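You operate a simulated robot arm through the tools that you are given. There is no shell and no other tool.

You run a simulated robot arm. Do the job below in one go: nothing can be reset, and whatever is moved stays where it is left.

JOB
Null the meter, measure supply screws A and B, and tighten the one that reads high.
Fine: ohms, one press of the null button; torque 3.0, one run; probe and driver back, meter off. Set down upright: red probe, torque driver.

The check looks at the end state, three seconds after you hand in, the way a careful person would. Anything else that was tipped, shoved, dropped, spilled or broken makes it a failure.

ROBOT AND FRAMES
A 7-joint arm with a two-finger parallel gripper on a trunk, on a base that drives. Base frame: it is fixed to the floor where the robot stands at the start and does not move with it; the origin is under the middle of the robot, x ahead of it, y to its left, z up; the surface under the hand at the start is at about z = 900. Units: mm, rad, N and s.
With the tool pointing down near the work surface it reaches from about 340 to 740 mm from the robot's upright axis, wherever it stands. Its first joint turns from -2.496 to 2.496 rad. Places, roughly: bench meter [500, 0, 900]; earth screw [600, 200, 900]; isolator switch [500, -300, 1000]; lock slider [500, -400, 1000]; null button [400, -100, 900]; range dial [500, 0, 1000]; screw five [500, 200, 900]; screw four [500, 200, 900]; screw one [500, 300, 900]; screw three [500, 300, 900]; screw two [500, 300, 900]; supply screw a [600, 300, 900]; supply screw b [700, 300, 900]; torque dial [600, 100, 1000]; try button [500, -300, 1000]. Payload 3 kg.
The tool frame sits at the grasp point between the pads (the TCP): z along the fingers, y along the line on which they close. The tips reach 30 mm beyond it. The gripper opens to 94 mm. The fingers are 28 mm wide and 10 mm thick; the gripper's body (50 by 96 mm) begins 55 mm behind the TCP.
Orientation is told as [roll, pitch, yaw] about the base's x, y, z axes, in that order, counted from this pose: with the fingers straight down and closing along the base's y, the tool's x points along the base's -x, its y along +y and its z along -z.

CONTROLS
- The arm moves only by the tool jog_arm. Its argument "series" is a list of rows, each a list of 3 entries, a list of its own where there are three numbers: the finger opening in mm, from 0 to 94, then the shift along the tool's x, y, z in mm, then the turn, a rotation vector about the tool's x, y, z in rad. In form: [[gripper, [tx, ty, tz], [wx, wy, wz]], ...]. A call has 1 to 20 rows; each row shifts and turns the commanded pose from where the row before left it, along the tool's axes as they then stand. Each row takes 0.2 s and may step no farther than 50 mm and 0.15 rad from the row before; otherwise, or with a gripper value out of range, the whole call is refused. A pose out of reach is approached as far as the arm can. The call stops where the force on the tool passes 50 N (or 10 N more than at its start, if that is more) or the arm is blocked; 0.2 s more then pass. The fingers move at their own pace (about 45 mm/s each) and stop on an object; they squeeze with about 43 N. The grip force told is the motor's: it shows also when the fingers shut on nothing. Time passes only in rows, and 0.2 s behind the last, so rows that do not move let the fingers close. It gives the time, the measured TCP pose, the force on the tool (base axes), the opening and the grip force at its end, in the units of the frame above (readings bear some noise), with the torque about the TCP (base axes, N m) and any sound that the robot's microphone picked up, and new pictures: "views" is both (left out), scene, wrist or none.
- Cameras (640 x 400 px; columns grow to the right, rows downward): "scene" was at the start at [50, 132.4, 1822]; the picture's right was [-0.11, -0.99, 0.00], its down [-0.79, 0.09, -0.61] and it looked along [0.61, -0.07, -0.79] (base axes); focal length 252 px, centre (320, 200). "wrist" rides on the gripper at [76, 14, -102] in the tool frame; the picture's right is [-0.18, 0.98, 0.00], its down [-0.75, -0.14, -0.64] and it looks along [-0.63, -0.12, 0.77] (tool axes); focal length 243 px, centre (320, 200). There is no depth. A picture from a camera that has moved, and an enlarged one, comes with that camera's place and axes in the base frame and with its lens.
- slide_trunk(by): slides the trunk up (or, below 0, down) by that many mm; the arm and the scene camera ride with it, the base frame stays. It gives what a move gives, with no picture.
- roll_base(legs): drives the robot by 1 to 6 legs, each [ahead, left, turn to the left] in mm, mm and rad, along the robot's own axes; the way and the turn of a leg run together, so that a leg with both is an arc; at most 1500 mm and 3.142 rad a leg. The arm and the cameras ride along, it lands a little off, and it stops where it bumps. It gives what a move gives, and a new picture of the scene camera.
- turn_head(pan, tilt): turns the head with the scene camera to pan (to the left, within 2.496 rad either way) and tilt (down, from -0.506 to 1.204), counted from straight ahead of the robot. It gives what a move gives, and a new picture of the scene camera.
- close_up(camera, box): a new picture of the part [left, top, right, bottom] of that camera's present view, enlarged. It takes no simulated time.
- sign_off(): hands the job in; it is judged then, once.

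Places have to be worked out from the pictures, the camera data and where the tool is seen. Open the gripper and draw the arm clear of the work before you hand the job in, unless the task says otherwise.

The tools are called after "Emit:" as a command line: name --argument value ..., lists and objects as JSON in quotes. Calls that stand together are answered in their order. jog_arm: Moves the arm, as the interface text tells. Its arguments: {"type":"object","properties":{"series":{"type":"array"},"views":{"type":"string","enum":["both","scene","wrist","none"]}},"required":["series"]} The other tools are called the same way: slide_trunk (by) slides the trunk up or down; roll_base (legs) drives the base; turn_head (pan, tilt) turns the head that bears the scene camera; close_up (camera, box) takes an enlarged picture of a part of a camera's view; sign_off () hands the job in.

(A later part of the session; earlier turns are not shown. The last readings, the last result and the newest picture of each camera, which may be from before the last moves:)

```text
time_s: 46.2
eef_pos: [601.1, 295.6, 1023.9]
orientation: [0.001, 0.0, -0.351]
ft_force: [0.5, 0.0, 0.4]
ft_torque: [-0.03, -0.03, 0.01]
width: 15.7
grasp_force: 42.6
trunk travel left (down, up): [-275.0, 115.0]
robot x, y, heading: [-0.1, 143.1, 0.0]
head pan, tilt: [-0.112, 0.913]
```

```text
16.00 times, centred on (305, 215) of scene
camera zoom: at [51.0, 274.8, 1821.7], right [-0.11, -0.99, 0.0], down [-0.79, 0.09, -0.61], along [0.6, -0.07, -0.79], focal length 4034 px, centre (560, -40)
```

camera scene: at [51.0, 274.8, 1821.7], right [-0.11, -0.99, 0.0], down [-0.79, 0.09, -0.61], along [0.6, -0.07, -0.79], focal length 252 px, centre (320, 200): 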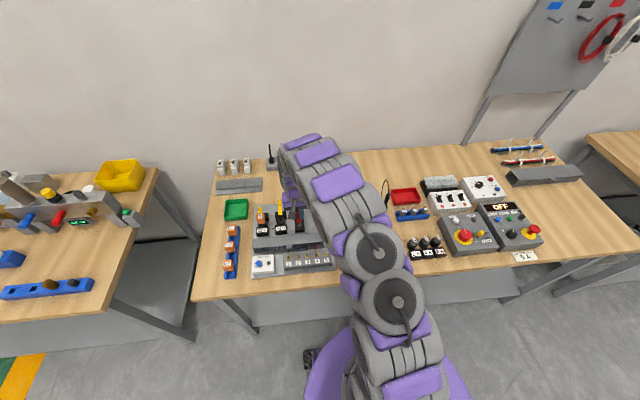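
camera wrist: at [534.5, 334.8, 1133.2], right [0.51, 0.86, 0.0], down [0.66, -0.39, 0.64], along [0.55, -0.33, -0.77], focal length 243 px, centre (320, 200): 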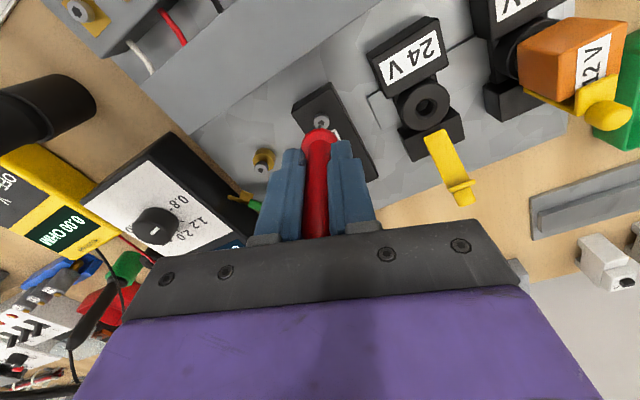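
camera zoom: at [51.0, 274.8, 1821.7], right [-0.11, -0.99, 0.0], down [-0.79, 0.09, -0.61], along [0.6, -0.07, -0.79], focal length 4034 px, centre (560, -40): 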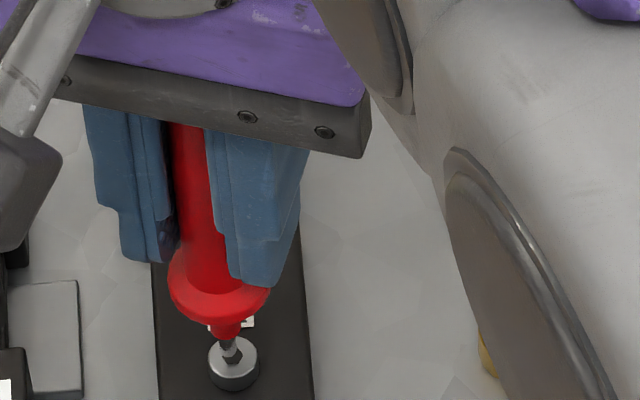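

No contact yet; I go on down 2 mm more.

Emit:
jog_arm --series '[[8, [-0.2, 0, 1], [0, 0, 0]], [8, [-0.2, 0, 1], [0, 0, 0]], [8, [0, 0, 0], [0, 0, 0]]]' --views "none"

Emit:
close_up --camera "wrist" --box '[290, 80, 350, 150]'

Emit:
close_up --camera "wrist" --box '[0, 180, 120, 280]'

Emit:
close_up --camera "scene" --box '[295, 205, 315, 225]'

```text
time_s: 47.0
eef_pos: [601.4, 295.3, 1023.4]
orientation: [0.0, -0.002, -0.35]
ft_force: [0.3, -0.1, 0.3]
ft_torque: [-0.02, 0.02, -0.03]
width: 15.6
grasp_force: 43.3
trunk travel left (down, up): [-275.0, 115.0]
robot x, y, heading: [-2.3, 139.4, -0.002]
head pan, tilt: [-0.112, 0.913]
```

```text
5.71 times, centred on (320, 115) of wrist
camera zoom: at [535.6, 335.5, 1125.6], right [0.51, 0.86, 0.0], down [0.66, -0.39, 0.64], along [0.55, -0.33, -0.77], focal length 1386 px, centre (320, 686)
```

zoom: 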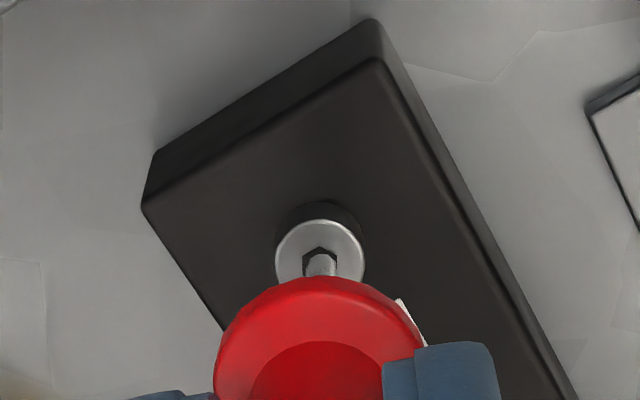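

```text
4.00 times, centred on (60, 230) of wrist
camera zoom: at [535.6, 335.5, 1125.6], right [0.51, 0.86, 0.0], down [0.66, -0.39, 0.64], along [0.55, -0.33, -0.77], focal length 970 px, centre (1360, 80)
```

zoom: 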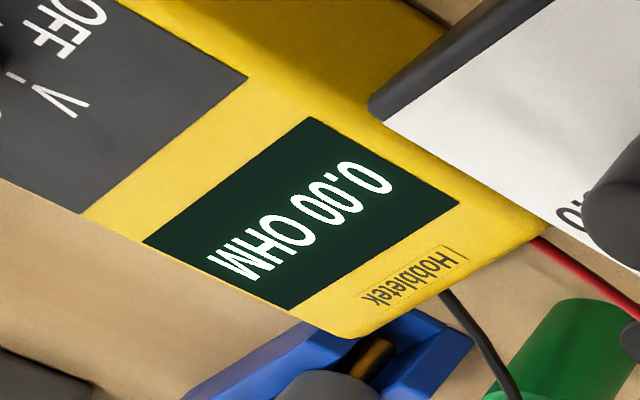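

```text
16.00 times, centred on (305, 215) of scene
camera zoom: at [51.0, 274.8, 1821.7], right [-0.11, -0.99, 0.0], down [-0.79, 0.09, -0.61], along [0.6, -0.07, -0.79], focal length 4034 px, centre (560, -40)
```

zoom: 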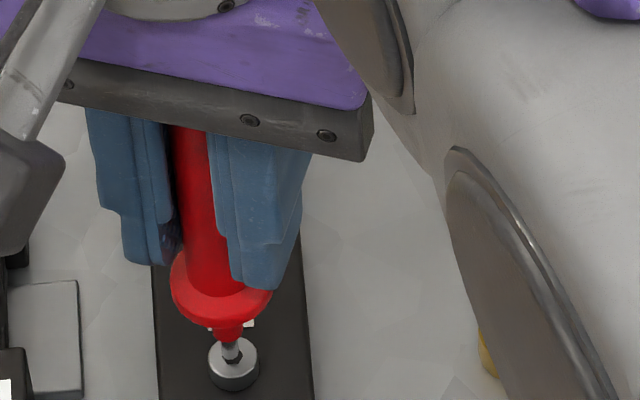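

Still no force. I continue 2 mm more.

Emit:
jog_arm --series '[[8, [-0.2, 0, 1], [0, 0, 0]], [8, [-0.2, 0, 1], [0, 0, 0]], [8, [0, 0, 0], [0, 0, 0]]]' --views "none"

Emit:
close_up --camera "wrist" --box '[290, 80, 350, 150]'

Emit:
close_up --camera "wrist" --box '[0, 180, 120, 280]'

Emit:
close_up --camera "scene" --box '[295, 205, 315, 225]'

```text
time_s: 47.8
eef_pos: [603.3, 294.8, 1020.6]
orientation: [0.001, -0.001, -0.352]
ft_force: [0.8, 1.3, 3.7]
ft_torque: [0.09, 0.04, -0.01]
width: 15.7
grasp_force: 42.7
trunk travel left (down, up): [-275.0, 115.0]
robot x, y, heading: [-2.6, 138.1, -0.0]
head pan, tilt: [-0.112, 0.913]
```

```text
5.71 times, centred on (320, 115) of wrist
camera zoom: at [535.8, 335.4, 1124.0], right [0.51, 0.86, 0.0], down [0.66, -0.39, 0.64], along [0.55, -0.33, -0.77], focal length 1386 px, centre (320, 686)
```

zoom: 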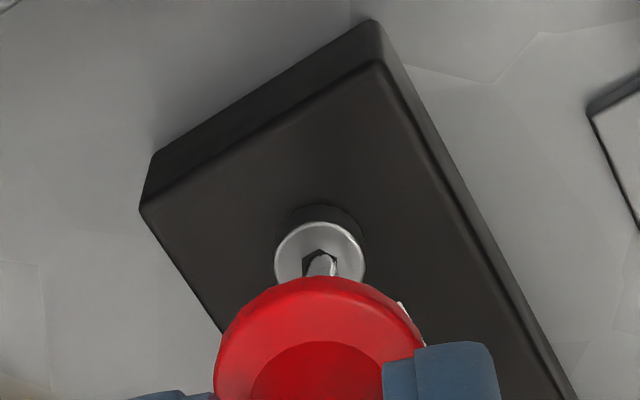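

```text
4.00 times, centred on (60, 230) of wrist
camera zoom: at [535.8, 335.4, 1124.0], right [0.51, 0.86, 0.0], down [0.66, -0.39, 0.64], along [0.55, -0.33, -0.77], focal length 970 px, centre (1360, 80)
```

zoom: 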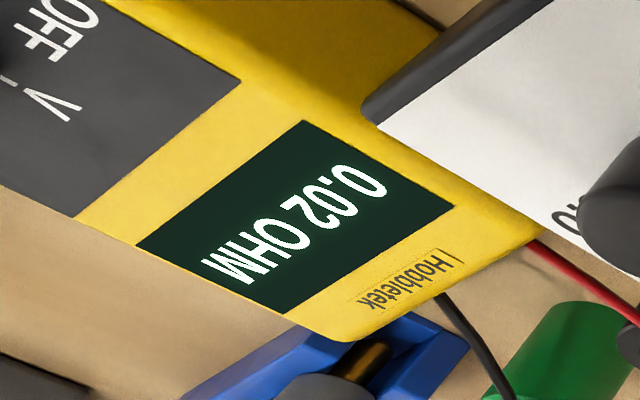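

```text
16.00 times, centred on (305, 215) of scene
camera zoom: at [50.3, 274.8, 1821.8], right [-0.11, -0.99, 0.0], down [-0.79, 0.09, -0.61], along [0.61, -0.07, -0.79], focal length 4034 px, centre (560, -40)
```

zoom: 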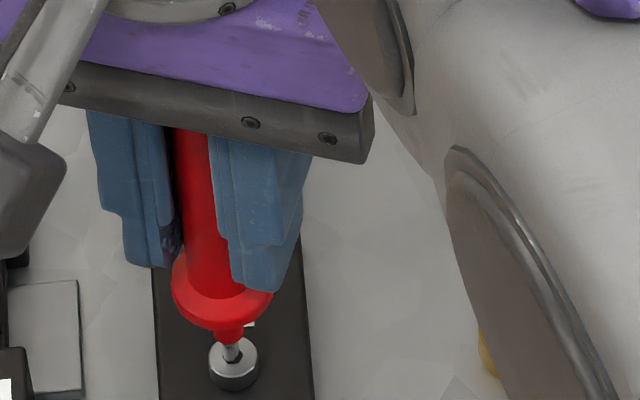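

Contact (3.7 N) and the meter reads 0.02 OHM at A. I hold a second longer to be sure it is steady.

Emit:
jog_arm --series '[[8, [0, 0, 0], [0, 0, 0]], [8, [0, 0, 0], [0, 0, 0]], [8, [0, 0, 0], [0, 0, 0]], [8, [0, 0, 0], [0, 0, 0]], [8, [0, 0, 0], [0, 0, 0]]]' --views "none"

Emit:
close_up --camera "wrist" --box '[0, 180, 120, 280]'

```text
time_s: 49.0
eef_pos: [602.7, 294.9, 1021.0]
orientation: [0.0, -0.003, -0.351]
ft_force: [0.7, 1.4, 5.5]
ft_torque: [0.02, -0.07, 0.03]
width: 15.6
grasp_force: 42.5
trunk travel left (down, up): [-275.0, 115.0]
robot x, y, heading: [0.1, 137.8, 0.004]
head pan, tilt: [-0.112, 0.913]
```

```text
4.00 times, centred on (60, 230) of wrist
camera zoom: at [535.8, 335.3, 1124.0], right [0.51, 0.86, 0.0], down [0.66, -0.39, 0.64], along [0.55, -0.33, -0.77], focal length 970 px, centre (1360, 80)
```

zoom: 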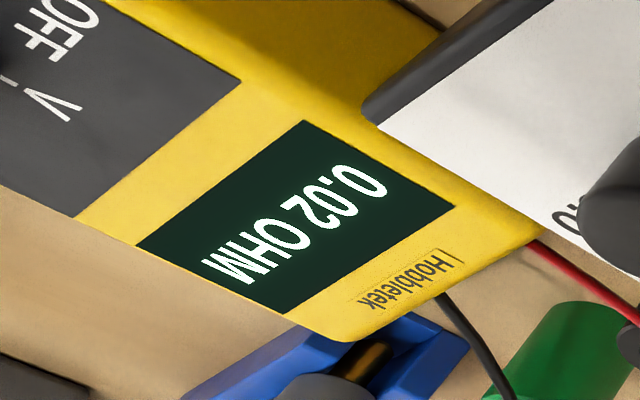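

A reads 0.02 Ω steady. I lift 20 mm and move over to B, about +48.4 mm in x and -1.3 mm in y.

Emit:
jog_arm --series '[[8, [0, 0, -8], [0, 0, 0]], [8, [0, 0, -12], [0, 0, 0]], [8, [-15, 5, 0], [0, 0, 0]], [8, [-16, 5.4, 0], [0, 0, 0]], [8, [-14.9, 5, 0], [0, 0, 0]], [8, [0, 0, 0], [0, 0, 0]], [8, [0, 0, 0], [0, 0, 0]]]' --views "wrist"

Emit:
close_up --camera "wrist" --box '[290, 80, 350, 150]'

Emit:
close_up --camera "scene" --box '[290, 185, 320, 215]'

```text
time_s: 50.6
eef_pos: [652.0, 294.8, 1039.8]
orientation: [0.001, 0.002, -0.351]
ft_force: [-0.6, 0.4, -1.2]
ft_torque: [0.0, -0.01, 0.01]
width: 15.7
grasp_force: 42.9
trunk travel left (down, up): [-275.0, 115.0]
robot x, y, heading: [-0.4, 136.4, 0.002]
head pan, tilt: [-0.112, 0.913]
camera wrist: at [585.2, 333.9, 1143.3], right [0.51, 0.86, 0.0], down [0.66, -0.39, 0.64], along [0.55, -0.33, -0.77], focal length 243 px, centre (320, 200)
```

wrist: 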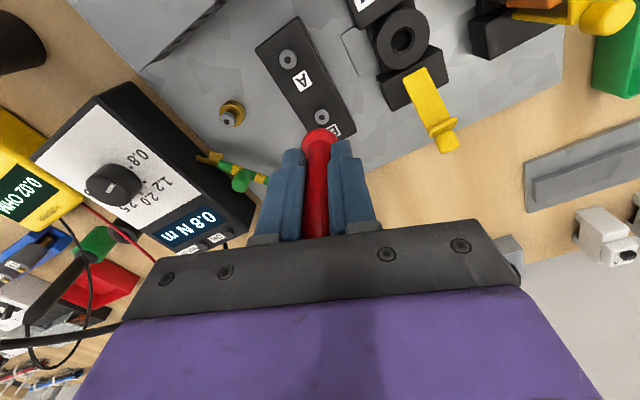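

```text
5.71 times, centred on (320, 115) of wrist
camera zoom: at [585.2, 333.9, 1143.3], right [0.51, 0.86, 0.0], down [0.66, -0.39, 0.64], along [0.55, -0.33, -0.77], focal length 1386 px, centre (320, 686)
```

zoom: 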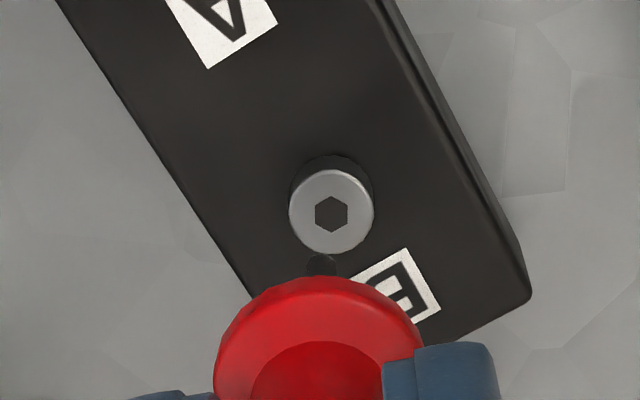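

```text
13.33 times, centred on (305, 200) of scene
camera zoom: at [51.9, 274.6, 1821.7], right [-0.11, -0.99, 0.0], down [-0.79, 0.09, -0.61], along [0.6, -0.07, -0.79], focal length 3362 px, centre (520, 200)
```

zoom: 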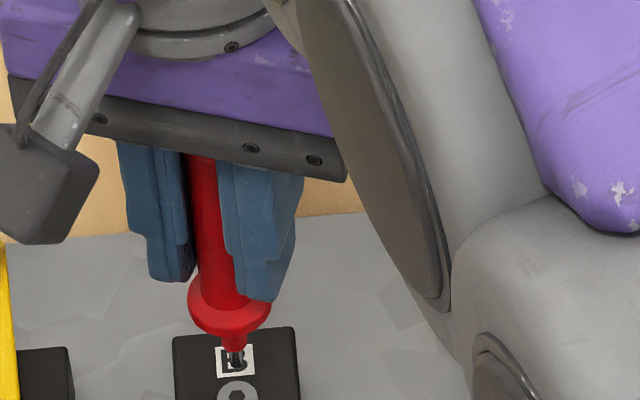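

The meter holds the last value (0.02) while open. I correct (-1.5, +1.4) in the tool plane and descend 14 mm over B.

Emit:
jog_arm --series '[[8, [-1.5, 1.4, 5], [0, 0, 0]], [8, [0, 0, 6], [0, 0, 0]], [8, [0, 0, 3], [0, 0, 0]], [8, [0, 0, 0], [0, 0, 0]]]' --views "none"

Emit:
close_up --camera "wrist" --box '[290, 80, 350, 150]'

Emit:
close_up --camera "scene" --box '[290, 195, 320, 225]'

```text
time_s: 51.6
eef_pos: [652.8, 295.9, 1026.6]
orientation: [0.0, -0.004, -0.351]
ft_force: [-0.2, 0.4, -1.3]
ft_torque: [-0.03, -0.01, -0.02]
width: 15.8
grasp_force: 43.0
trunk travel left (down, up): [-275.0, 115.0]
robot x, y, heading: [-3.5, 140.0, 0.004]
head pan, tilt: [-0.112, 0.913]
```

```text
5.71 times, centred on (320, 115) of wrist
camera zoom: at [586.5, 335.0, 1129.3], right [0.51, 0.86, 0.0], down [0.66, -0.39, 0.64], along [0.55, -0.33, -0.77], focal length 1386 px, centre (320, 686)
```

zoom: 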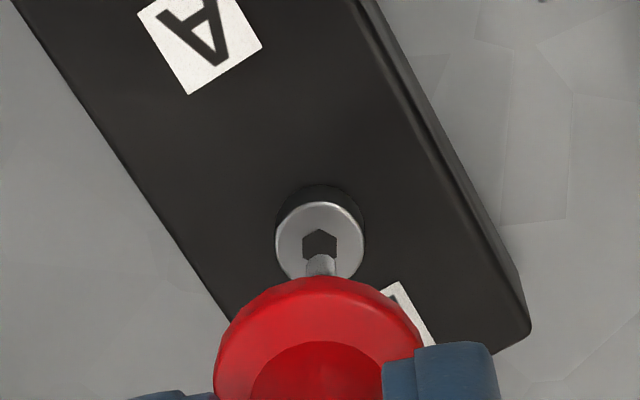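

```text
13.33 times, centred on (305, 210) of scene
camera zoom: at [51.3, 274.6, 1821.7], right [-0.11, -0.99, 0.0], down [-0.79, 0.09, -0.61], along [0.6, -0.07, -0.79], focal length 3362 px, centre (520, 67)
```

zoom: 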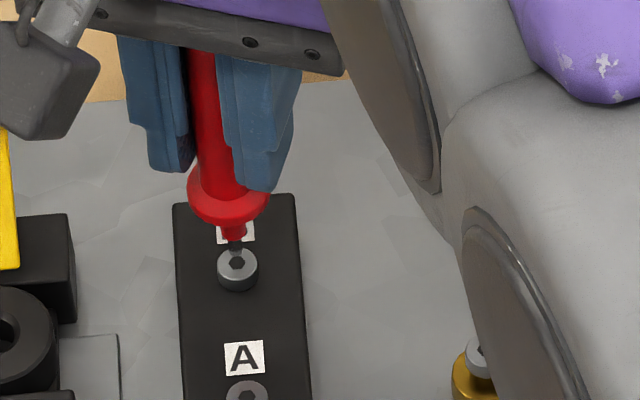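

Well aligned over B. I finish the last ~5 mm in small steps.

Emit:
jog_arm --series '[[8, [0, 0, 1.5], [0, 0, 0]], [8, [0, 0, 1.5], [0, 0, 0]], [8, [0, 0, 1], [0, 0, 0]], [8, [0, 0, 1], [0, 0, 0]], [8, [0, 0, 0], [0, 0, 0]]]' --views "wrist"

Emit:
close_up --camera "wrist" --box '[0, 120, 120, 240]'

Emit:
close_up --camera "wrist" --box '[290, 80, 350, 150]'

```text
time_s: 52.8
eef_pos: [653.1, 294.9, 1022.1]
orientation: [0.0, -0.001, -0.351]
ft_force: [-0.4, 0.1, 0.0]
ft_torque: [-0.03, 0.0, 0.01]
width: 15.4
grasp_force: 43.1
trunk travel left (down, up): [-275.0, 115.0]
robot x, y, heading: [0.2, 137.9, -0.001]
head pan, tilt: [-0.112, 0.913]
camera wrist: at [586.2, 335.0, 1124.6], right [0.51, 0.86, 0.0], down [0.66, -0.39, 0.64], along [0.55, -0.33, -0.77], focal length 243 px, centre (320, 200)
```

wrist: 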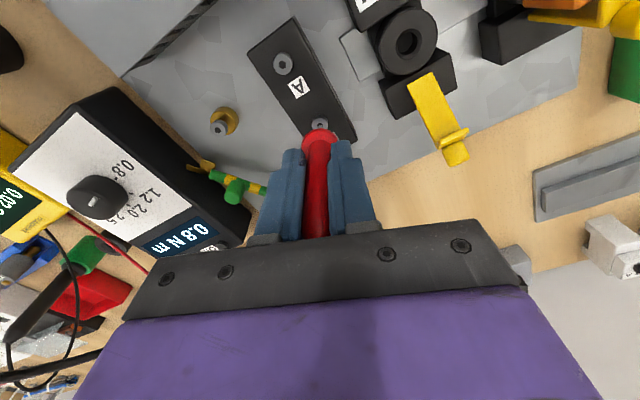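

```text
3.33 times, centred on (60, 180) of wrist
camera zoom: at [586.2, 335.0, 1124.6], right [0.51, 0.86, 0.0], down [0.66, -0.39, 0.64], along [0.55, -0.33, -0.77], focal length 809 px, centre (1187, 267)
```

zoom: 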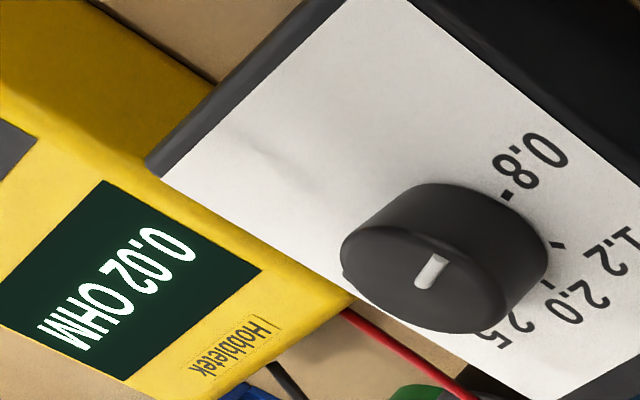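

```text
5.71 times, centred on (320, 115) of wrist
camera zoom: at [586.2, 335.0, 1124.6], right [0.51, 0.86, 0.0], down [0.66, -0.39, 0.64], along [0.55, -0.33, -0.77], focal length 1386 px, centre (320, 686)
```

zoom: 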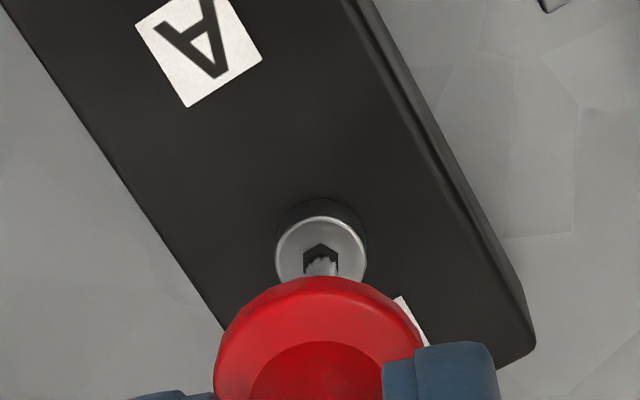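

Not yet touching (0 N, display unchanged). I go down 1 mm more per row.

Emit:
jog_arm --series '[[8, [0, 0, 1], [0, 0, 0]], [8, [0, 0, 0.7], [0, 0, 0]], [8, [0, 0, 0], [0, 0, 0]], [8, [0, 0, 0], [0, 0, 0]]]' --views "none"

Emit:
close_up --camera "wrist" --box '[0, 120, 120, 240]'

```text
time_s: 53.8
eef_pos: [652.8, 293.3, 1021.6]
orientation: [0.002, -0.004, -0.351]
ft_force: [0.8, -0.1, 13.0]
ft_torque: [-0.02, -0.06, -0.03]
width: 15.7
grasp_force: 42.6
trunk travel left (down, up): [-275.0, 115.0]
robot x, y, heading: [2.4, 139.2, -0.003]
head pan, tilt: [-0.112, 0.913]
```

```text
3.33 times, centred on (60, 180) of wrist
camera zoom: at [585.9, 334.9, 1123.8], right [0.51, 0.86, 0.0], down [0.66, -0.39, 0.64], along [0.56, -0.33, -0.76], focal length 809 px, centre (1187, 267)
```

zoom: 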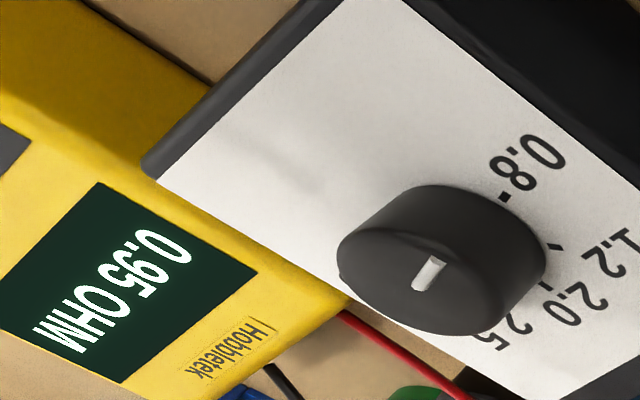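

B reads 0.95 Ω — that is the high one, so B gets tightened. I lift straight off, undo the yaw and carry the probe back above its post.

Emit:
jog_arm --series '[[8, [0, 0, -10], [0, 0, 0]], [8, [0, 0, -30], [0, 0, 0]], [8, [0, 0, -40], [0, 0, 0]], [8, [0, 0, -40], [0, 0, -0.12]], [8, [0, 0, -20], [0, 0, -0.12]], [8, [0, 0, 0], [0, 0, -0.111]], [8, [0, -20, 0], [0, 0, 0]], [8, [0, -40, 0], [0, 0, 0]], [8, [0, -40, 0], [0, 0, 0]], [8, [0, -40, 0], [0, 0, 0]], [8, [0, -40, 0], [0, 0, 0]], [8, [0, -40, 0], [0, 0, 0]], [8, [0, -40, 0], [0, 0, 0]], [8, [0, -25, 0], [0, 0, 0]], [8, [0, -5, 0], [0, 0, 0]], [8, [0, 0, 0], [0, 0, 0]], [8, [0, 0, 0], [0, 0, 0]]]'

Emit:
close_up --camera "wrist" --box '[270, 50, 370, 150]'

```text
time_s: 57.4
eef_pos: [652.0, 2.2, 1160.8]
orientation: [0.002, -0.002, 0.002]
ft_force: [0.4, 0.9, -1.2]
ft_torque: [0.01, -0.02, 0.0]
width: 15.6
grasp_force: 43.4
trunk travel left (down, up): [-275.0, 115.0]
robot x, y, heading: [-0.5, 141.2, 0.003]
head pan, tilt: [-0.112, 0.913]
camera scene: at [51.2, 271.0, 1822.0], right [-0.11, -0.99, 0.0], down [-0.79, 0.09, -0.61], along [0.6, -0.07, -0.79], focal length 252 px, centre (320, 200)
camera wrist: at [576.1, 17.4, 1263.2], right [0.18, 0.98, 0.0], down [0.75, -0.14, 0.64], along [0.63, -0.12, -0.77], focal length 243 px, centre (320, 200)
```

scene: 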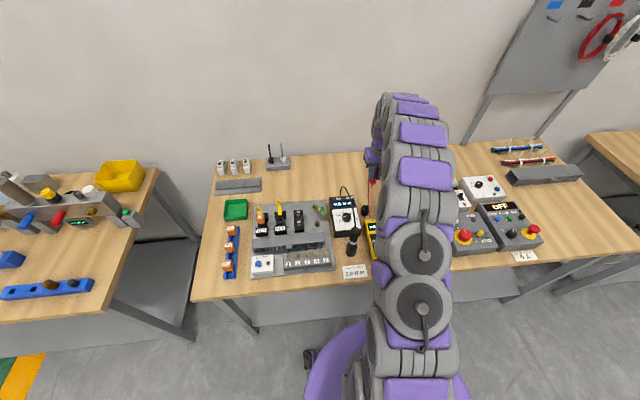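
wrist: 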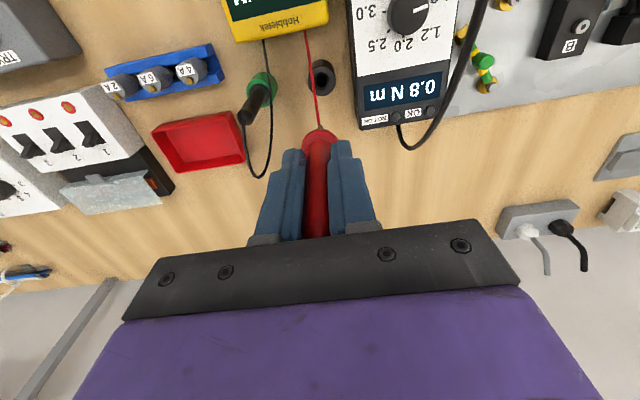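

```text
4.00 times, centred on (320, 100) of wrist
camera zoom: at [576.1, 17.4, 1263.2], right [0.18, 0.98, 0.0], down [0.75, -0.14, 0.64], along [0.63, -0.12, -0.77], focal length 970 px, centre (320, 600)
```

zoom: 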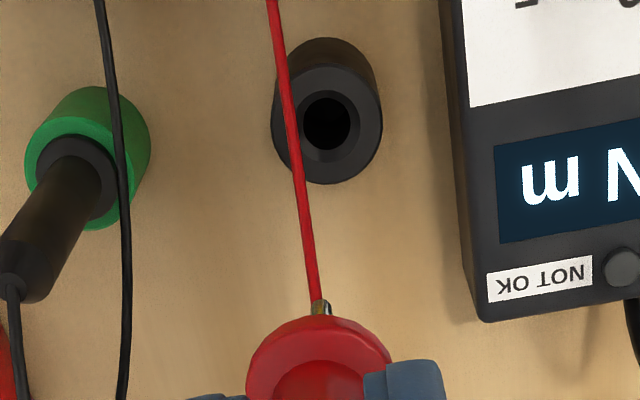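

I am ~2.5 mm short in x and y compared with the pick pose. I correct and descend 60 mm, then check the hole against the earlier view.

Emit:
jog_arm --series '[[8, [-2.6, 2.2, 20], [0, 0, 0]], [8, [0, 0, 20], [0, 0, 0]], [8, [0, 0, 20], [0, 0, 0]], [8, [0, 0, 0], [0, 0, 0]], [8, [0, 0, 0], [0, 0, 0]], [8, [0, 0, 0], [0, 0, 0]]]' --views "wrist"

Emit:
close_up --camera "wrist" --box '[280, 60, 360, 150]'

Emit:
close_up --camera "scene" --box '[355, 170, 385, 230]'

```text
time_s: 58.8
eef_pos: [654.5, 4.8, 1101.1]
orientation: [0.002, -0.001, 0.002]
ft_force: [1.1, 0.6, -0.8]
ft_torque: [0.04, 0.0, -0.04]
width: 15.8
grasp_force: 43.0
trunk travel left (down, up): [-275.0, 115.0]
robot x, y, heading: [3.0, 138.7, 0.002]
head pan, tilt: [-0.112, 0.913]
camera wrist: at [579.0, 19.9, 1203.4], right [0.18, 0.98, 0.0], down [0.75, -0.14, 0.64], along [0.63, -0.12, -0.77], focal length 243 px, centre (320, 200)
```

wrist: 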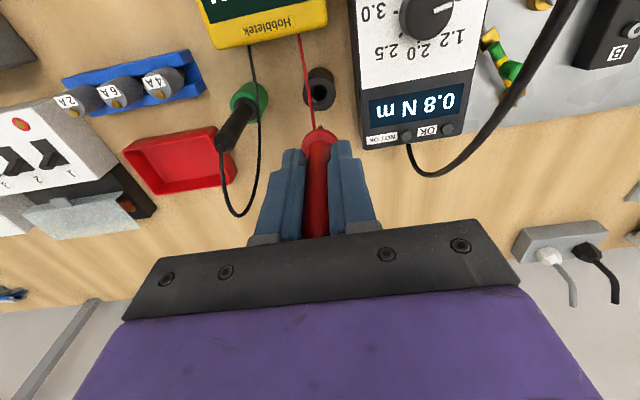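

```text
4.44 times, centred on (320, 105) of wrist
camera zoom: at [579.0, 19.9, 1203.4], right [0.18, 0.98, 0.0], down [0.75, -0.14, 0.64], along [0.63, -0.12, -0.77], focal length 1078 px, centre (320, 622)
```

zoom: 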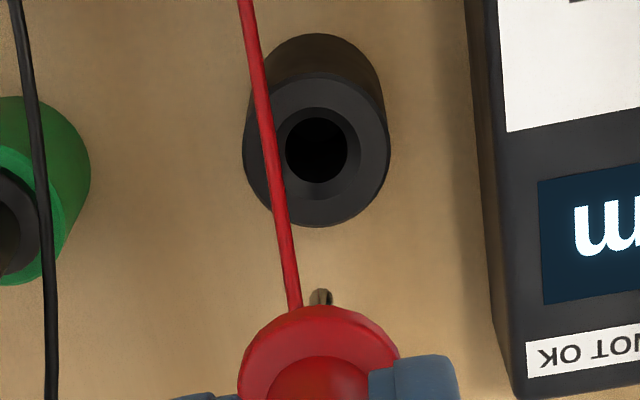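

```text
6.67 times, centred on (370, 200) of scene
camera zoom: at [51.1, 271.2, 1822.0], right [-0.11, -0.99, 0.0], down [-0.79, 0.09, -0.61], along [0.6, -0.07, -0.79], focal length 1681 px, centre (-13, 200)
```

zoom: 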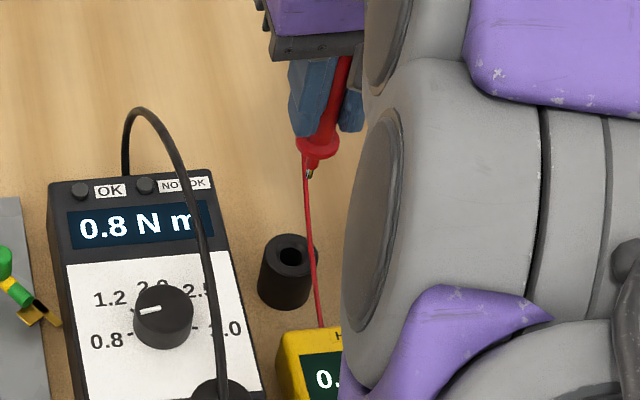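

Predicted alignment is within 1 mm. I nudge -0.5 mm in y and lower until the tip is just above the post.

Emit:
jog_arm --series '[[8, [0, -0.5, 25], [0, 0, 0]], [8, [0, 0, 25], [0, 0, 0]], [8, [0, 0, 20], [0, 0, 0]], [8, [0, 0, 0], [0, 0, 0]], [8, [0, 0, 0], [0, 0, 0]]]' --views "none"

Emit:
close_up --camera "wrist" --box '[280, 60, 360, 150]'

Emit:
close_up --camera "scene" --box '[355, 190, 385, 230]'

```text
time_s: 60.0
eef_pos: [654.8, 4.8, 1029.0]
orientation: [0.002, -0.002, 0.002]
ft_force: [0.5, -0.1, -1.6]
ft_torque: [-0.01, -0.02, 0.0]
width: 15.6
grasp_force: 43.3
trunk travel left (down, up): [-275.0, 115.0]
robot x, y, heading: [1.5, 138.9, -0.006]
head pan, tilt: [-0.112, 0.913]
```

```text
4.44 times, centred on (320, 105) of wrist
camera zoom: at [579.8, 20.3, 1132.1], right [0.18, 0.98, 0.0], down [0.75, -0.14, 0.64], along [0.63, -0.12, -0.77], focal length 1078 px, centre (320, 622)
```

zoom: 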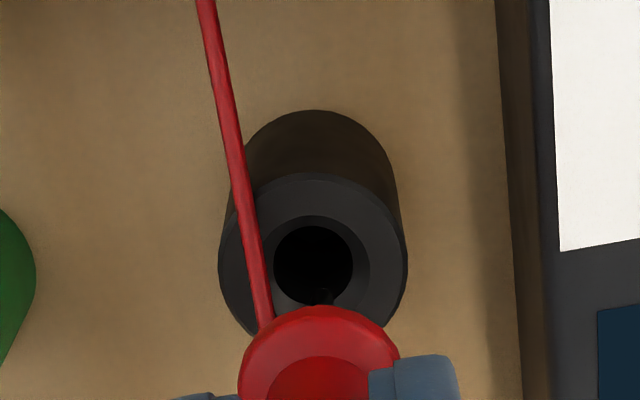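

```text
10.00 times, centred on (370, 210) of scene
camera zoom: at [51.9, 271.2, 1822.0], right [-0.11, -0.99, 0.0], down [-0.79, 0.09, -0.61], along [0.6, -0.07, -0.79], focal length 2522 px, centre (-180, 100)
```

zoom: 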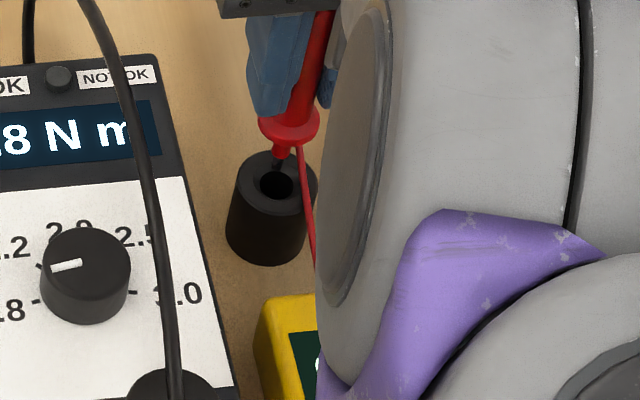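

The bore is ~1 mm off toward -x/-y; I correct and lower the tip into it.

Emit:
jog_arm --series '[[8, [1.2, -1.0, 4], [0, 0, 0]], [8, [0, 0, 8], [0, 0, 0]], [8, [0, 0, 8], [0, 0, 0]], [8, [0, 0, 0], [0, 0, 0]]]' --views "none"

Emit:
close_up --camera "wrist" --box '[280, 60, 360, 150]'

Emit:
close_up --camera "scene" --box '[355, 190, 385, 230]'

```text
time_s: 61.0
eef_pos: [656.1, 4.2, 1010.5]
orientation: [0.001, -0.001, 0.002]
ft_force: [0.0, -0.1, -0.5]
ft_torque: [-0.03, -0.04, 0.02]
width: 15.6
grasp_force: 43.8
trunk travel left (down, up): [-275.0, 115.0]
robot x, y, heading: [0.3, 138.9, -0.0]
head pan, tilt: [-0.112, 0.913]
```

```text
4.44 times, centred on (320, 105) of wrist
camera zoom: at [578.2, 18.8, 1112.8], right [0.18, 0.98, 0.0], down [0.75, -0.14, 0.64], along [0.63, -0.12, -0.77], focal length 1078 px, centre (320, 622)
```

zoom: 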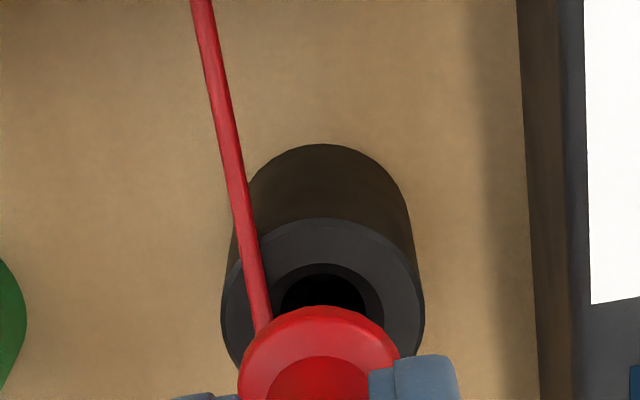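

```text
10.00 times, centred on (370, 210) of scene
camera zoom: at [51.3, 271.2, 1822.0], right [-0.11, -0.99, 0.0], down [-0.79, 0.09, -0.61], along [0.6, -0.07, -0.79], focal length 2522 px, centre (-180, 100)
```

zoom: 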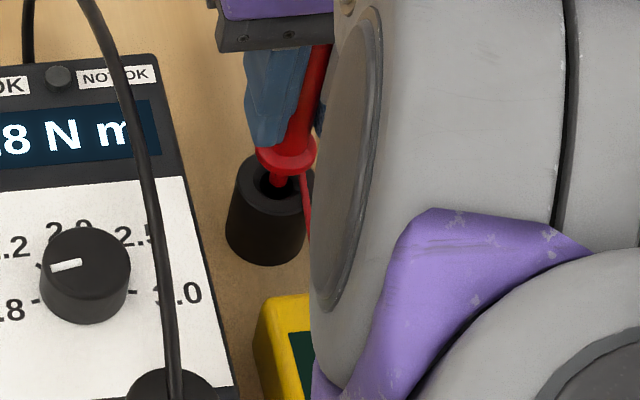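

The tip is in the bore with no force. I lower the remaining ~20 mm gently.

Emit:
jog_arm --series '[[8, [0, 0.4, 7], [0, 0, 0]], [8, [0, 0.3, 7], [0, 0, 0]], [8, [0, 0, 4], [0, 0, 0]], [8, [0, 0, 0], [0, 0, 0]]]' --views "none"

Emit:
jog_arm --series '[[8, [0, 0, 1], [0, 0, 0]], [8, [0, 0, 1], [0, 0, 0]], [8, [0, 0, 0], [0, 0, 0]]]' --views "wrist"

Emit:
close_up --camera "scene" --box '[355, 190, 385, 230]'

```text
time_s: 62.0
eef_pos: [654.2, 4.9, 991.7]
orientation: [0.001, 0.0, 0.002]
ft_force: [0.6, 0.0, -0.3]
ft_torque: [-0.01, -0.01, 0.01]
width: 15.7
grasp_force: 42.7
trunk travel left (down, up): [-275.0, 115.0]
robot x, y, heading: [0.2, 136.5, -0.005]
head pan, tilt: [-0.112, 0.913]
```

```text
time_s: 62.8
eef_pos: [655.8, 4.8, 990.1]
orientation: [0.003, -0.002, 0.002]
ft_force: [0.2, 0.1, 0.0]
ft_torque: [0.01, -0.03, 0.06]
width: 15.6
grasp_force: 42.5
trunk travel left (down, up): [-275.0, 115.0]
robot x, y, heading: [-2.5, 142.0, 0.003]
head pan, tilt: [-0.112, 0.913]
camera wrist: at [578.6, 19.9, 1092.8], right [0.18, 0.98, 0.0], down [0.75, -0.14, 0.64], along [0.63, -0.12, -0.77], focal length 243 px, centre (320, 200)
```

wrist: 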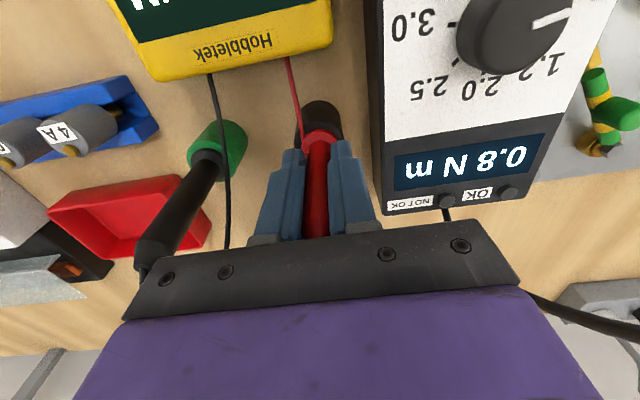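

```text
10.00 times, centred on (370, 210) of scene
camera zoom: at [51.5, 271.2, 1822.0], right [-0.11, -0.99, 0.0], down [-0.79, 0.09, -0.61], along [0.6, -0.07, -0.79], focal length 2522 px, centre (-180, 100)
```

zoom: 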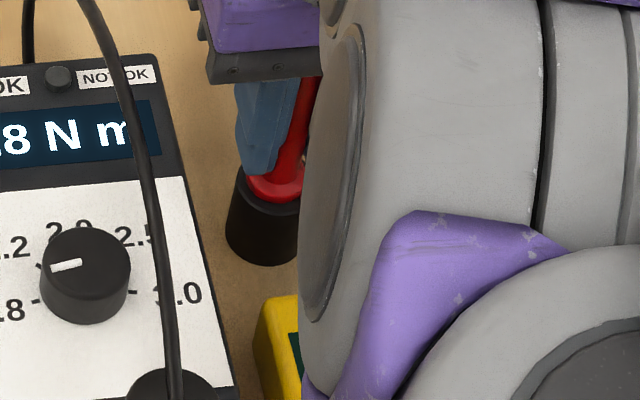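

About 1 mm above the picked depth. I lower 1.2 mm more, then open.

Emit:
jog_arm --series '[[8, [0, 0, 1.2], [0, 0, 0]], [8, [0, 0, 0], [0, 0, 0]], [8, [0, 0, 0], [0, 0, 0]]]' --views "none"

Emit:
jog_arm --series '[[16, [0, 0, 0], [0, 0, 0]], [20, [0, 0, 0], [0, 0, 0]], [36, [0, 0, 0], [0, 0, 0]], [36, [0, 0, 0], [0, 0, 0]], [36, [0, 0, 0], [0, 0, 0]]]' --views "wrist"

Emit:
close_up --camera "wrist" --box '[240, 70, 400, 240]'

```text
time_s: 63.6
eef_pos: [653.8, 4.2, 989.6]
orientation: [0.002, 0.0, 0.001]
ft_force: [-0.3, -1.2, 3.7]
ft_torque: [-0.03, -0.01, -0.01]
width: 15.7
grasp_force: 42.7
trunk travel left (down, up): [-275.0, 115.0]
robot x, y, heading: [-1.6, 140.6, -0.001]
head pan, tilt: [-0.112, 0.913]
```

```text
time_s: 64.8
eef_pos: [655.0, 4.8, 988.6]
orientation: [0.003, -0.001, 0.002]
ft_force: [-0.2, 0.0, 0.3]
ft_torque: [0.0, 0.0, 0.01]
width: 36.3
grasp_force: 0.1
trunk travel left (down, up): [-275.0, 115.0]
robot x, y, heading: [-2.3, 141.6, -0.001]
head pan, tilt: [-0.112, 0.913]
camera wrist: at [578.7, 20.0, 1091.3], right [0.18, 0.98, 0.0], down [0.75, -0.14, 0.64], along [0.63, -0.12, -0.77], focal length 243 px, centre (320, 200)
```

wrist: 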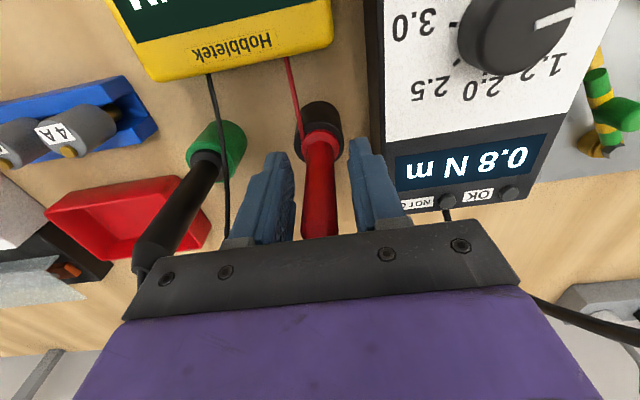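

```text
2.35 times, centred on (320, 155) of wrist
camera zoom: at [578.7, 20.0, 1091.3], right [0.18, 0.98, 0.0], down [0.75, -0.14, 0.64], along [0.63, -0.12, -0.77], focal length 571 px, centre (320, 306)
```

zoom: 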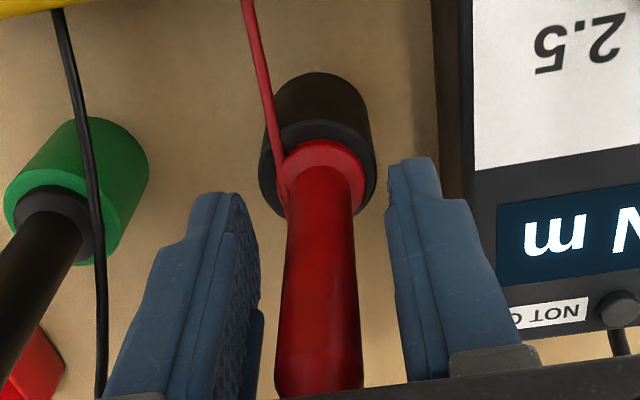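

The probe sits in its post as before. I rise straight up and check that it stands upright.

Emit:
jog_arm --series '[[36, [0, 0, -20], [0, 0, 0]], [36, [0, 0, -30], [0, 0, 0]], [36, [0, 0, -40], [0, 0, 0]], [50, [0, 0, -40], [0, 0, 0]], [50, [0, 0, -40], [0, 0, 0]], [50, [40, 10, 0], [0, 0, 0]], [50, [40, 10, 0], [0, 0, 0]], [50, [0, 0, 0], [0, 0, 0]], [50, [0, 0, 0], [0, 0, 0]]]'

Emit:
close_up --camera "scene" --box '[320, 160, 400, 250]'

Emit:
close_up --camera "wrist" --box '[260, 50, 420, 240]'

```text
time_s: 66.8
eef_pos: [574.6, 24.9, 1159.1]
orientation: [0.001, -0.002, 0.001]
ft_force: [0.2, -0.3, -0.6]
ft_torque: [0.0, 0.02, -0.03]
width: 50.0
grasp_force: 0.0
trunk travel left (down, up): [-275.0, 115.0]
robot x, y, heading: [-3.7, 137.6, -0.001]
head pan, tilt: [-0.112, 0.913]
camera scene: at [49.6, 271.7, 1822.0], right [-0.11, -0.99, 0.0], down [-0.79, 0.09, -0.61], along [0.61, -0.07, -0.79], focal length 252 px, centre (320, 200)
camera wrist: at [497.7, 40.5, 1262.2], right [0.18, 0.98, 0.0], down [0.75, -0.14, 0.64], along [0.63, -0.12, -0.77], focal length 243 px, centre (320, 200)
```

scene: 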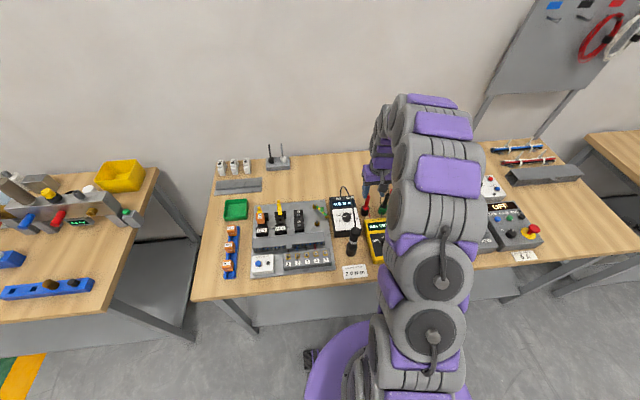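
wrist: 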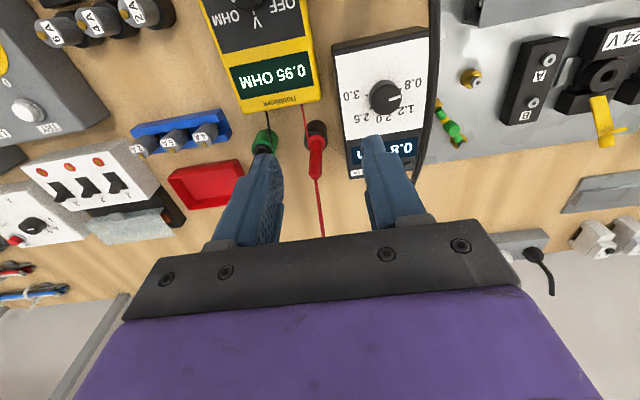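

```text
4.44 times, centred on (360, 205) of scene
camera zoom: at [49.6, 271.7, 1822.0], right [-0.11, -0.99, 0.0], down [-0.79, 0.09, -0.61], along [0.61, -0.07, -0.79], focal length 1121 px, centre (142, 178)
```

zoom: 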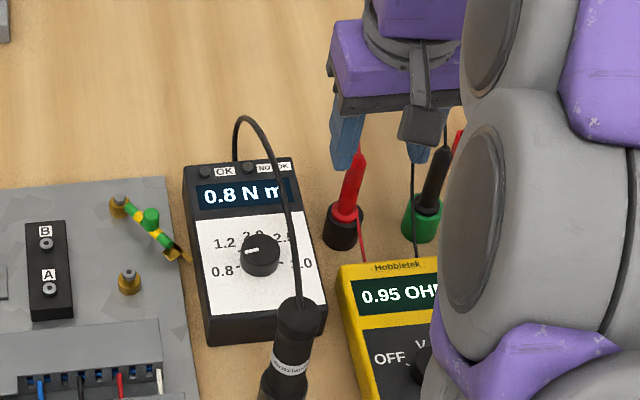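

```text
2.11 times, centred on (340, 145) of wrist
camera zoom: at [497.7, 40.5, 1262.2], right [0.18, 0.98, 0.0], down [0.75, -0.14, 0.64], along [0.63, -0.12, -0.77], focal length 511 px, centre (278, 316)
```

zoom: 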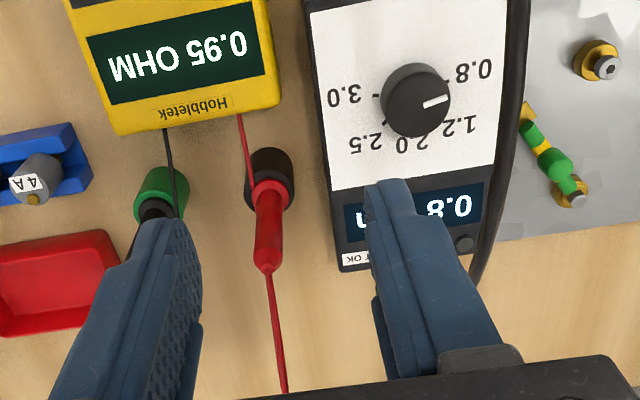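

Red probe is back upright; the meter kept 0.95 for B. Next the torque dial, near (603, 99, top ≈ 962). To keep the camera bracket away from the standing driver I'll work at yaw -0.3 and beyond; I move above it to look.

Emit:
jog_arm --series '[[60, [-14.2, 37, 0], [0, 0, 0]], [60, [-14.2, 37, 0], [0, 0, 0]], [60, [0, 0, 10], [0, 0, 0.15]], [60, [0, 0, 0], [0, 0, 0.15]], [60, [0, 0, 0], [0, 0, 0]], [60, [0, 0, 0], [0, 0, 0]]]'

Emit:
close_up --camera "wrist" --box '[260, 0, 420, 200]'

Emit:
close_up --camera "scene" --box '[320, 180, 370, 240]'

```text
time_s: 68.2
eef_pos: [603.6, 100.3, 1149.6]
orientation: [0.003, -0.001, -0.3]
ft_force: [0.0, 0.8, -0.3]
ft_torque: [0.03, 0.0, -0.01]
width: 60.2
grasp_force: 0.0
trunk travel left (down, up): [-275.0, 115.0]
robot x, y, heading: [1.3, 136.2, -0.003]
head pan, tilt: [-0.112, 0.913]
camera scene: at [50.6, 272.4, 1821.9], right [-0.11, -0.99, 0.0], down [-0.79, 0.09, -0.61], along [0.6, -0.07, -0.79], focal length 252 px, centre (320, 200)
camera wrist: at [534.1, 136.9, 1251.4], right [0.47, 0.88, 0.0], down [0.68, -0.36, 0.64], along [0.57, -0.3, -0.77], focal length 243 px, centre (320, 200)
```

scene: 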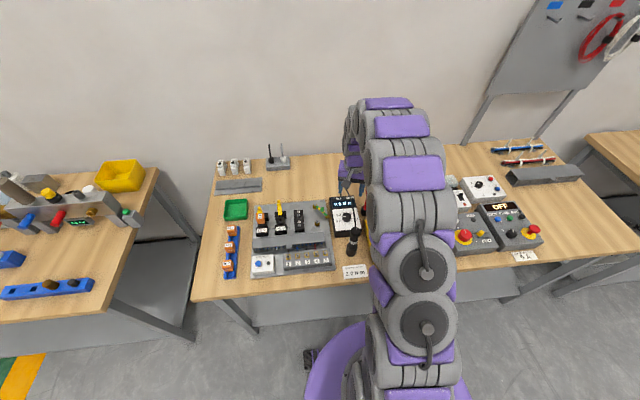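
wrist: 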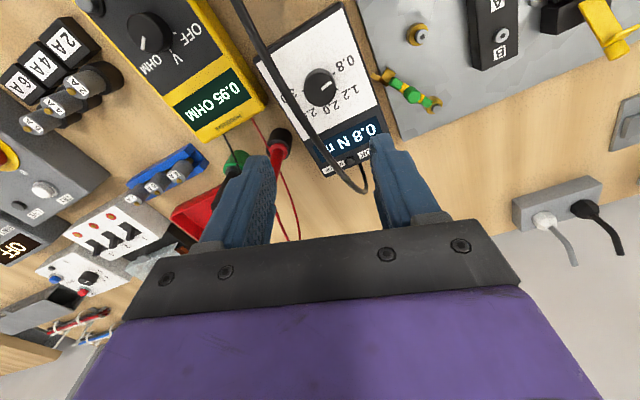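

```text
2.00 times, centred on (340, 100) of wrist
camera zoom: at [534.1, 136.9, 1251.4], right [0.47, 0.88, 0.0], down [0.68, -0.36, 0.64], along [0.57, -0.3, -0.77], focal length 485 px, centre (280, 400)
```

zoom: 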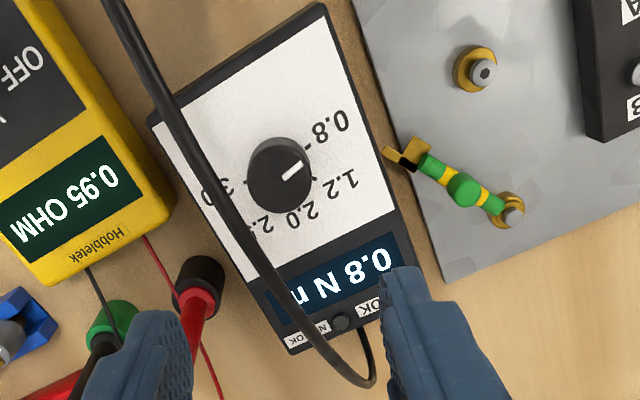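

```text
6.67 times, centred on (345, 210) of scene
camera zoom: at [50.6, 272.4, 1821.9], right [-0.11, -0.99, 0.0], down [-0.79, 0.09, -0.61], along [0.6, -0.07, -0.79], focal length 1681 px, centre (153, 133)
```

zoom: 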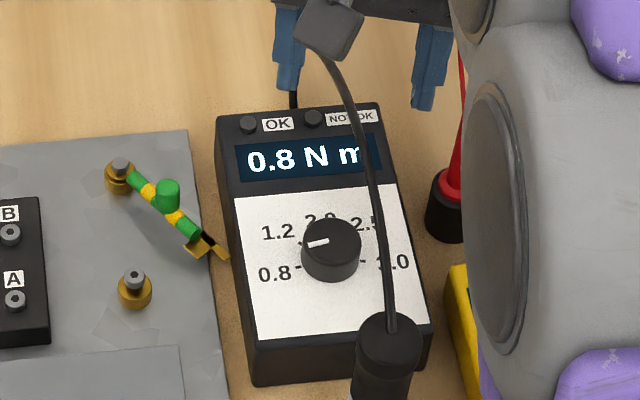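

Knob centre ≈ (604, 100.3), top ≈ 960; pointer on 0.8. I turn to yaw -0.5 for clearance from the driver and descend to just above.

Emit:
jog_arm --series '[[60, [0, 0, 20], [0, 0, 0.1]], [60, [0, 0, 40], [0, 0, 0.1]], [60, [0, 0, 40], [0, 0, 0]], [60, [0, 0, 40], [0, 0, 0]], [60, [0, 0, 0], [0, 0, 0]], [60, [0, 0, 0], [0, 0, 0]]]'

Emit:
close_up --camera "wrist" --box '[220, 40, 420, 220]'

Emit:
close_up --camera "scene" --box '[310, 170, 380, 270]'

```text
time_s: 69.6
eef_pos: [602.9, 98.9, 1007.2]
orientation: [0.001, 0.001, -0.499]
ft_force: [0.4, 0.9, 0.3]
ft_torque: [0.04, 0.01, -0.03]
width: 60.0
grasp_force: 0.2
trunk travel left (down, up): [-275.0, 115.0]
robot x, y, heading: [-2.7, 139.3, -0.002]
head pan, tilt: [-0.112, 0.913]
camera scene: at [51.6, 272.0, 1821.9], right [-0.11, -0.99, 0.0], down [-0.79, 0.09, -0.61], along [0.6, -0.07, -0.79], focal length 252 px, centre (320, 200)
camera wrist: at [543.1, 148.9, 1109.8], right [0.63, 0.77, 0.0], down [0.59, -0.48, 0.64], along [0.5, -0.41, -0.77], focal length 243 px, centre (320, 200)
```

scene: 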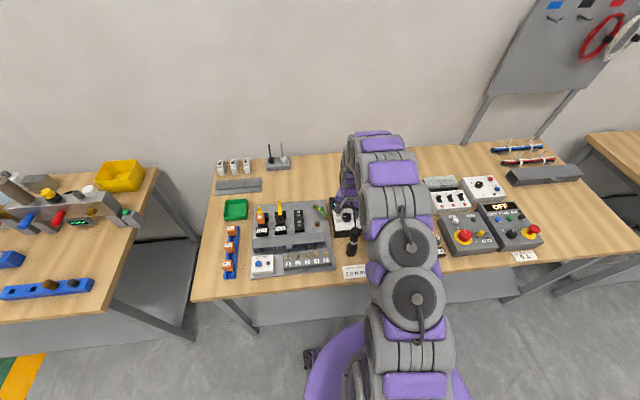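
wrist: 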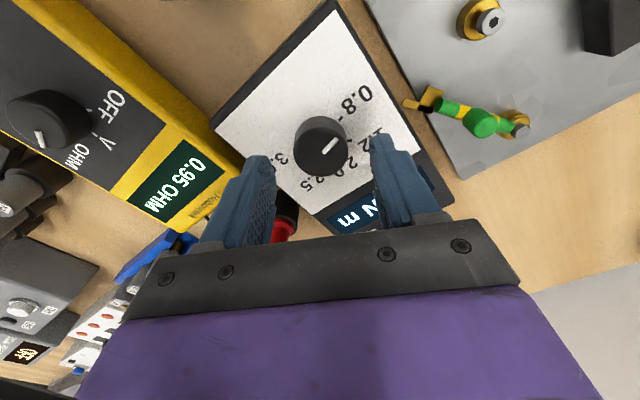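

```text
2.22 times, centred on (320, 130) of wrist
camera zoom: at [543.1, 148.9, 1109.8], right [0.63, 0.77, 0.0], down [0.59, -0.48, 0.64], along [0.5, -0.41, -0.77], focal length 539 px, centre (320, 356)
```

zoom: 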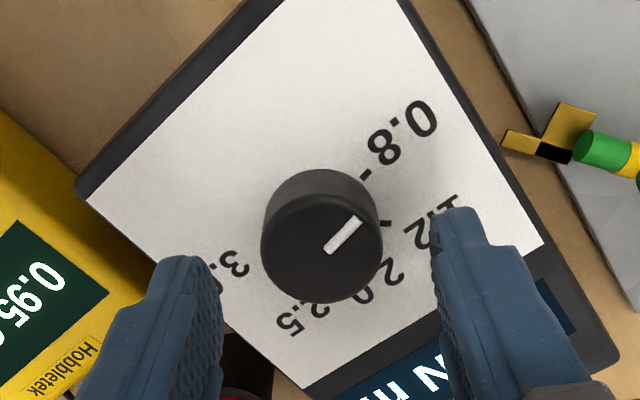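

```text
4.00 times, centred on (345, 220) of scene
camera zoom: at [51.6, 272.0, 1821.9], right [-0.11, -0.99, 0.0], down [-0.79, 0.09, -0.61], along [0.6, -0.07, -0.79], focal length 1009 px, centre (220, 120)
```

zoom: 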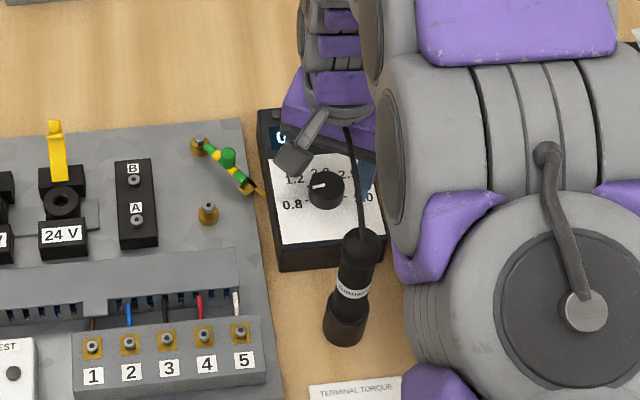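

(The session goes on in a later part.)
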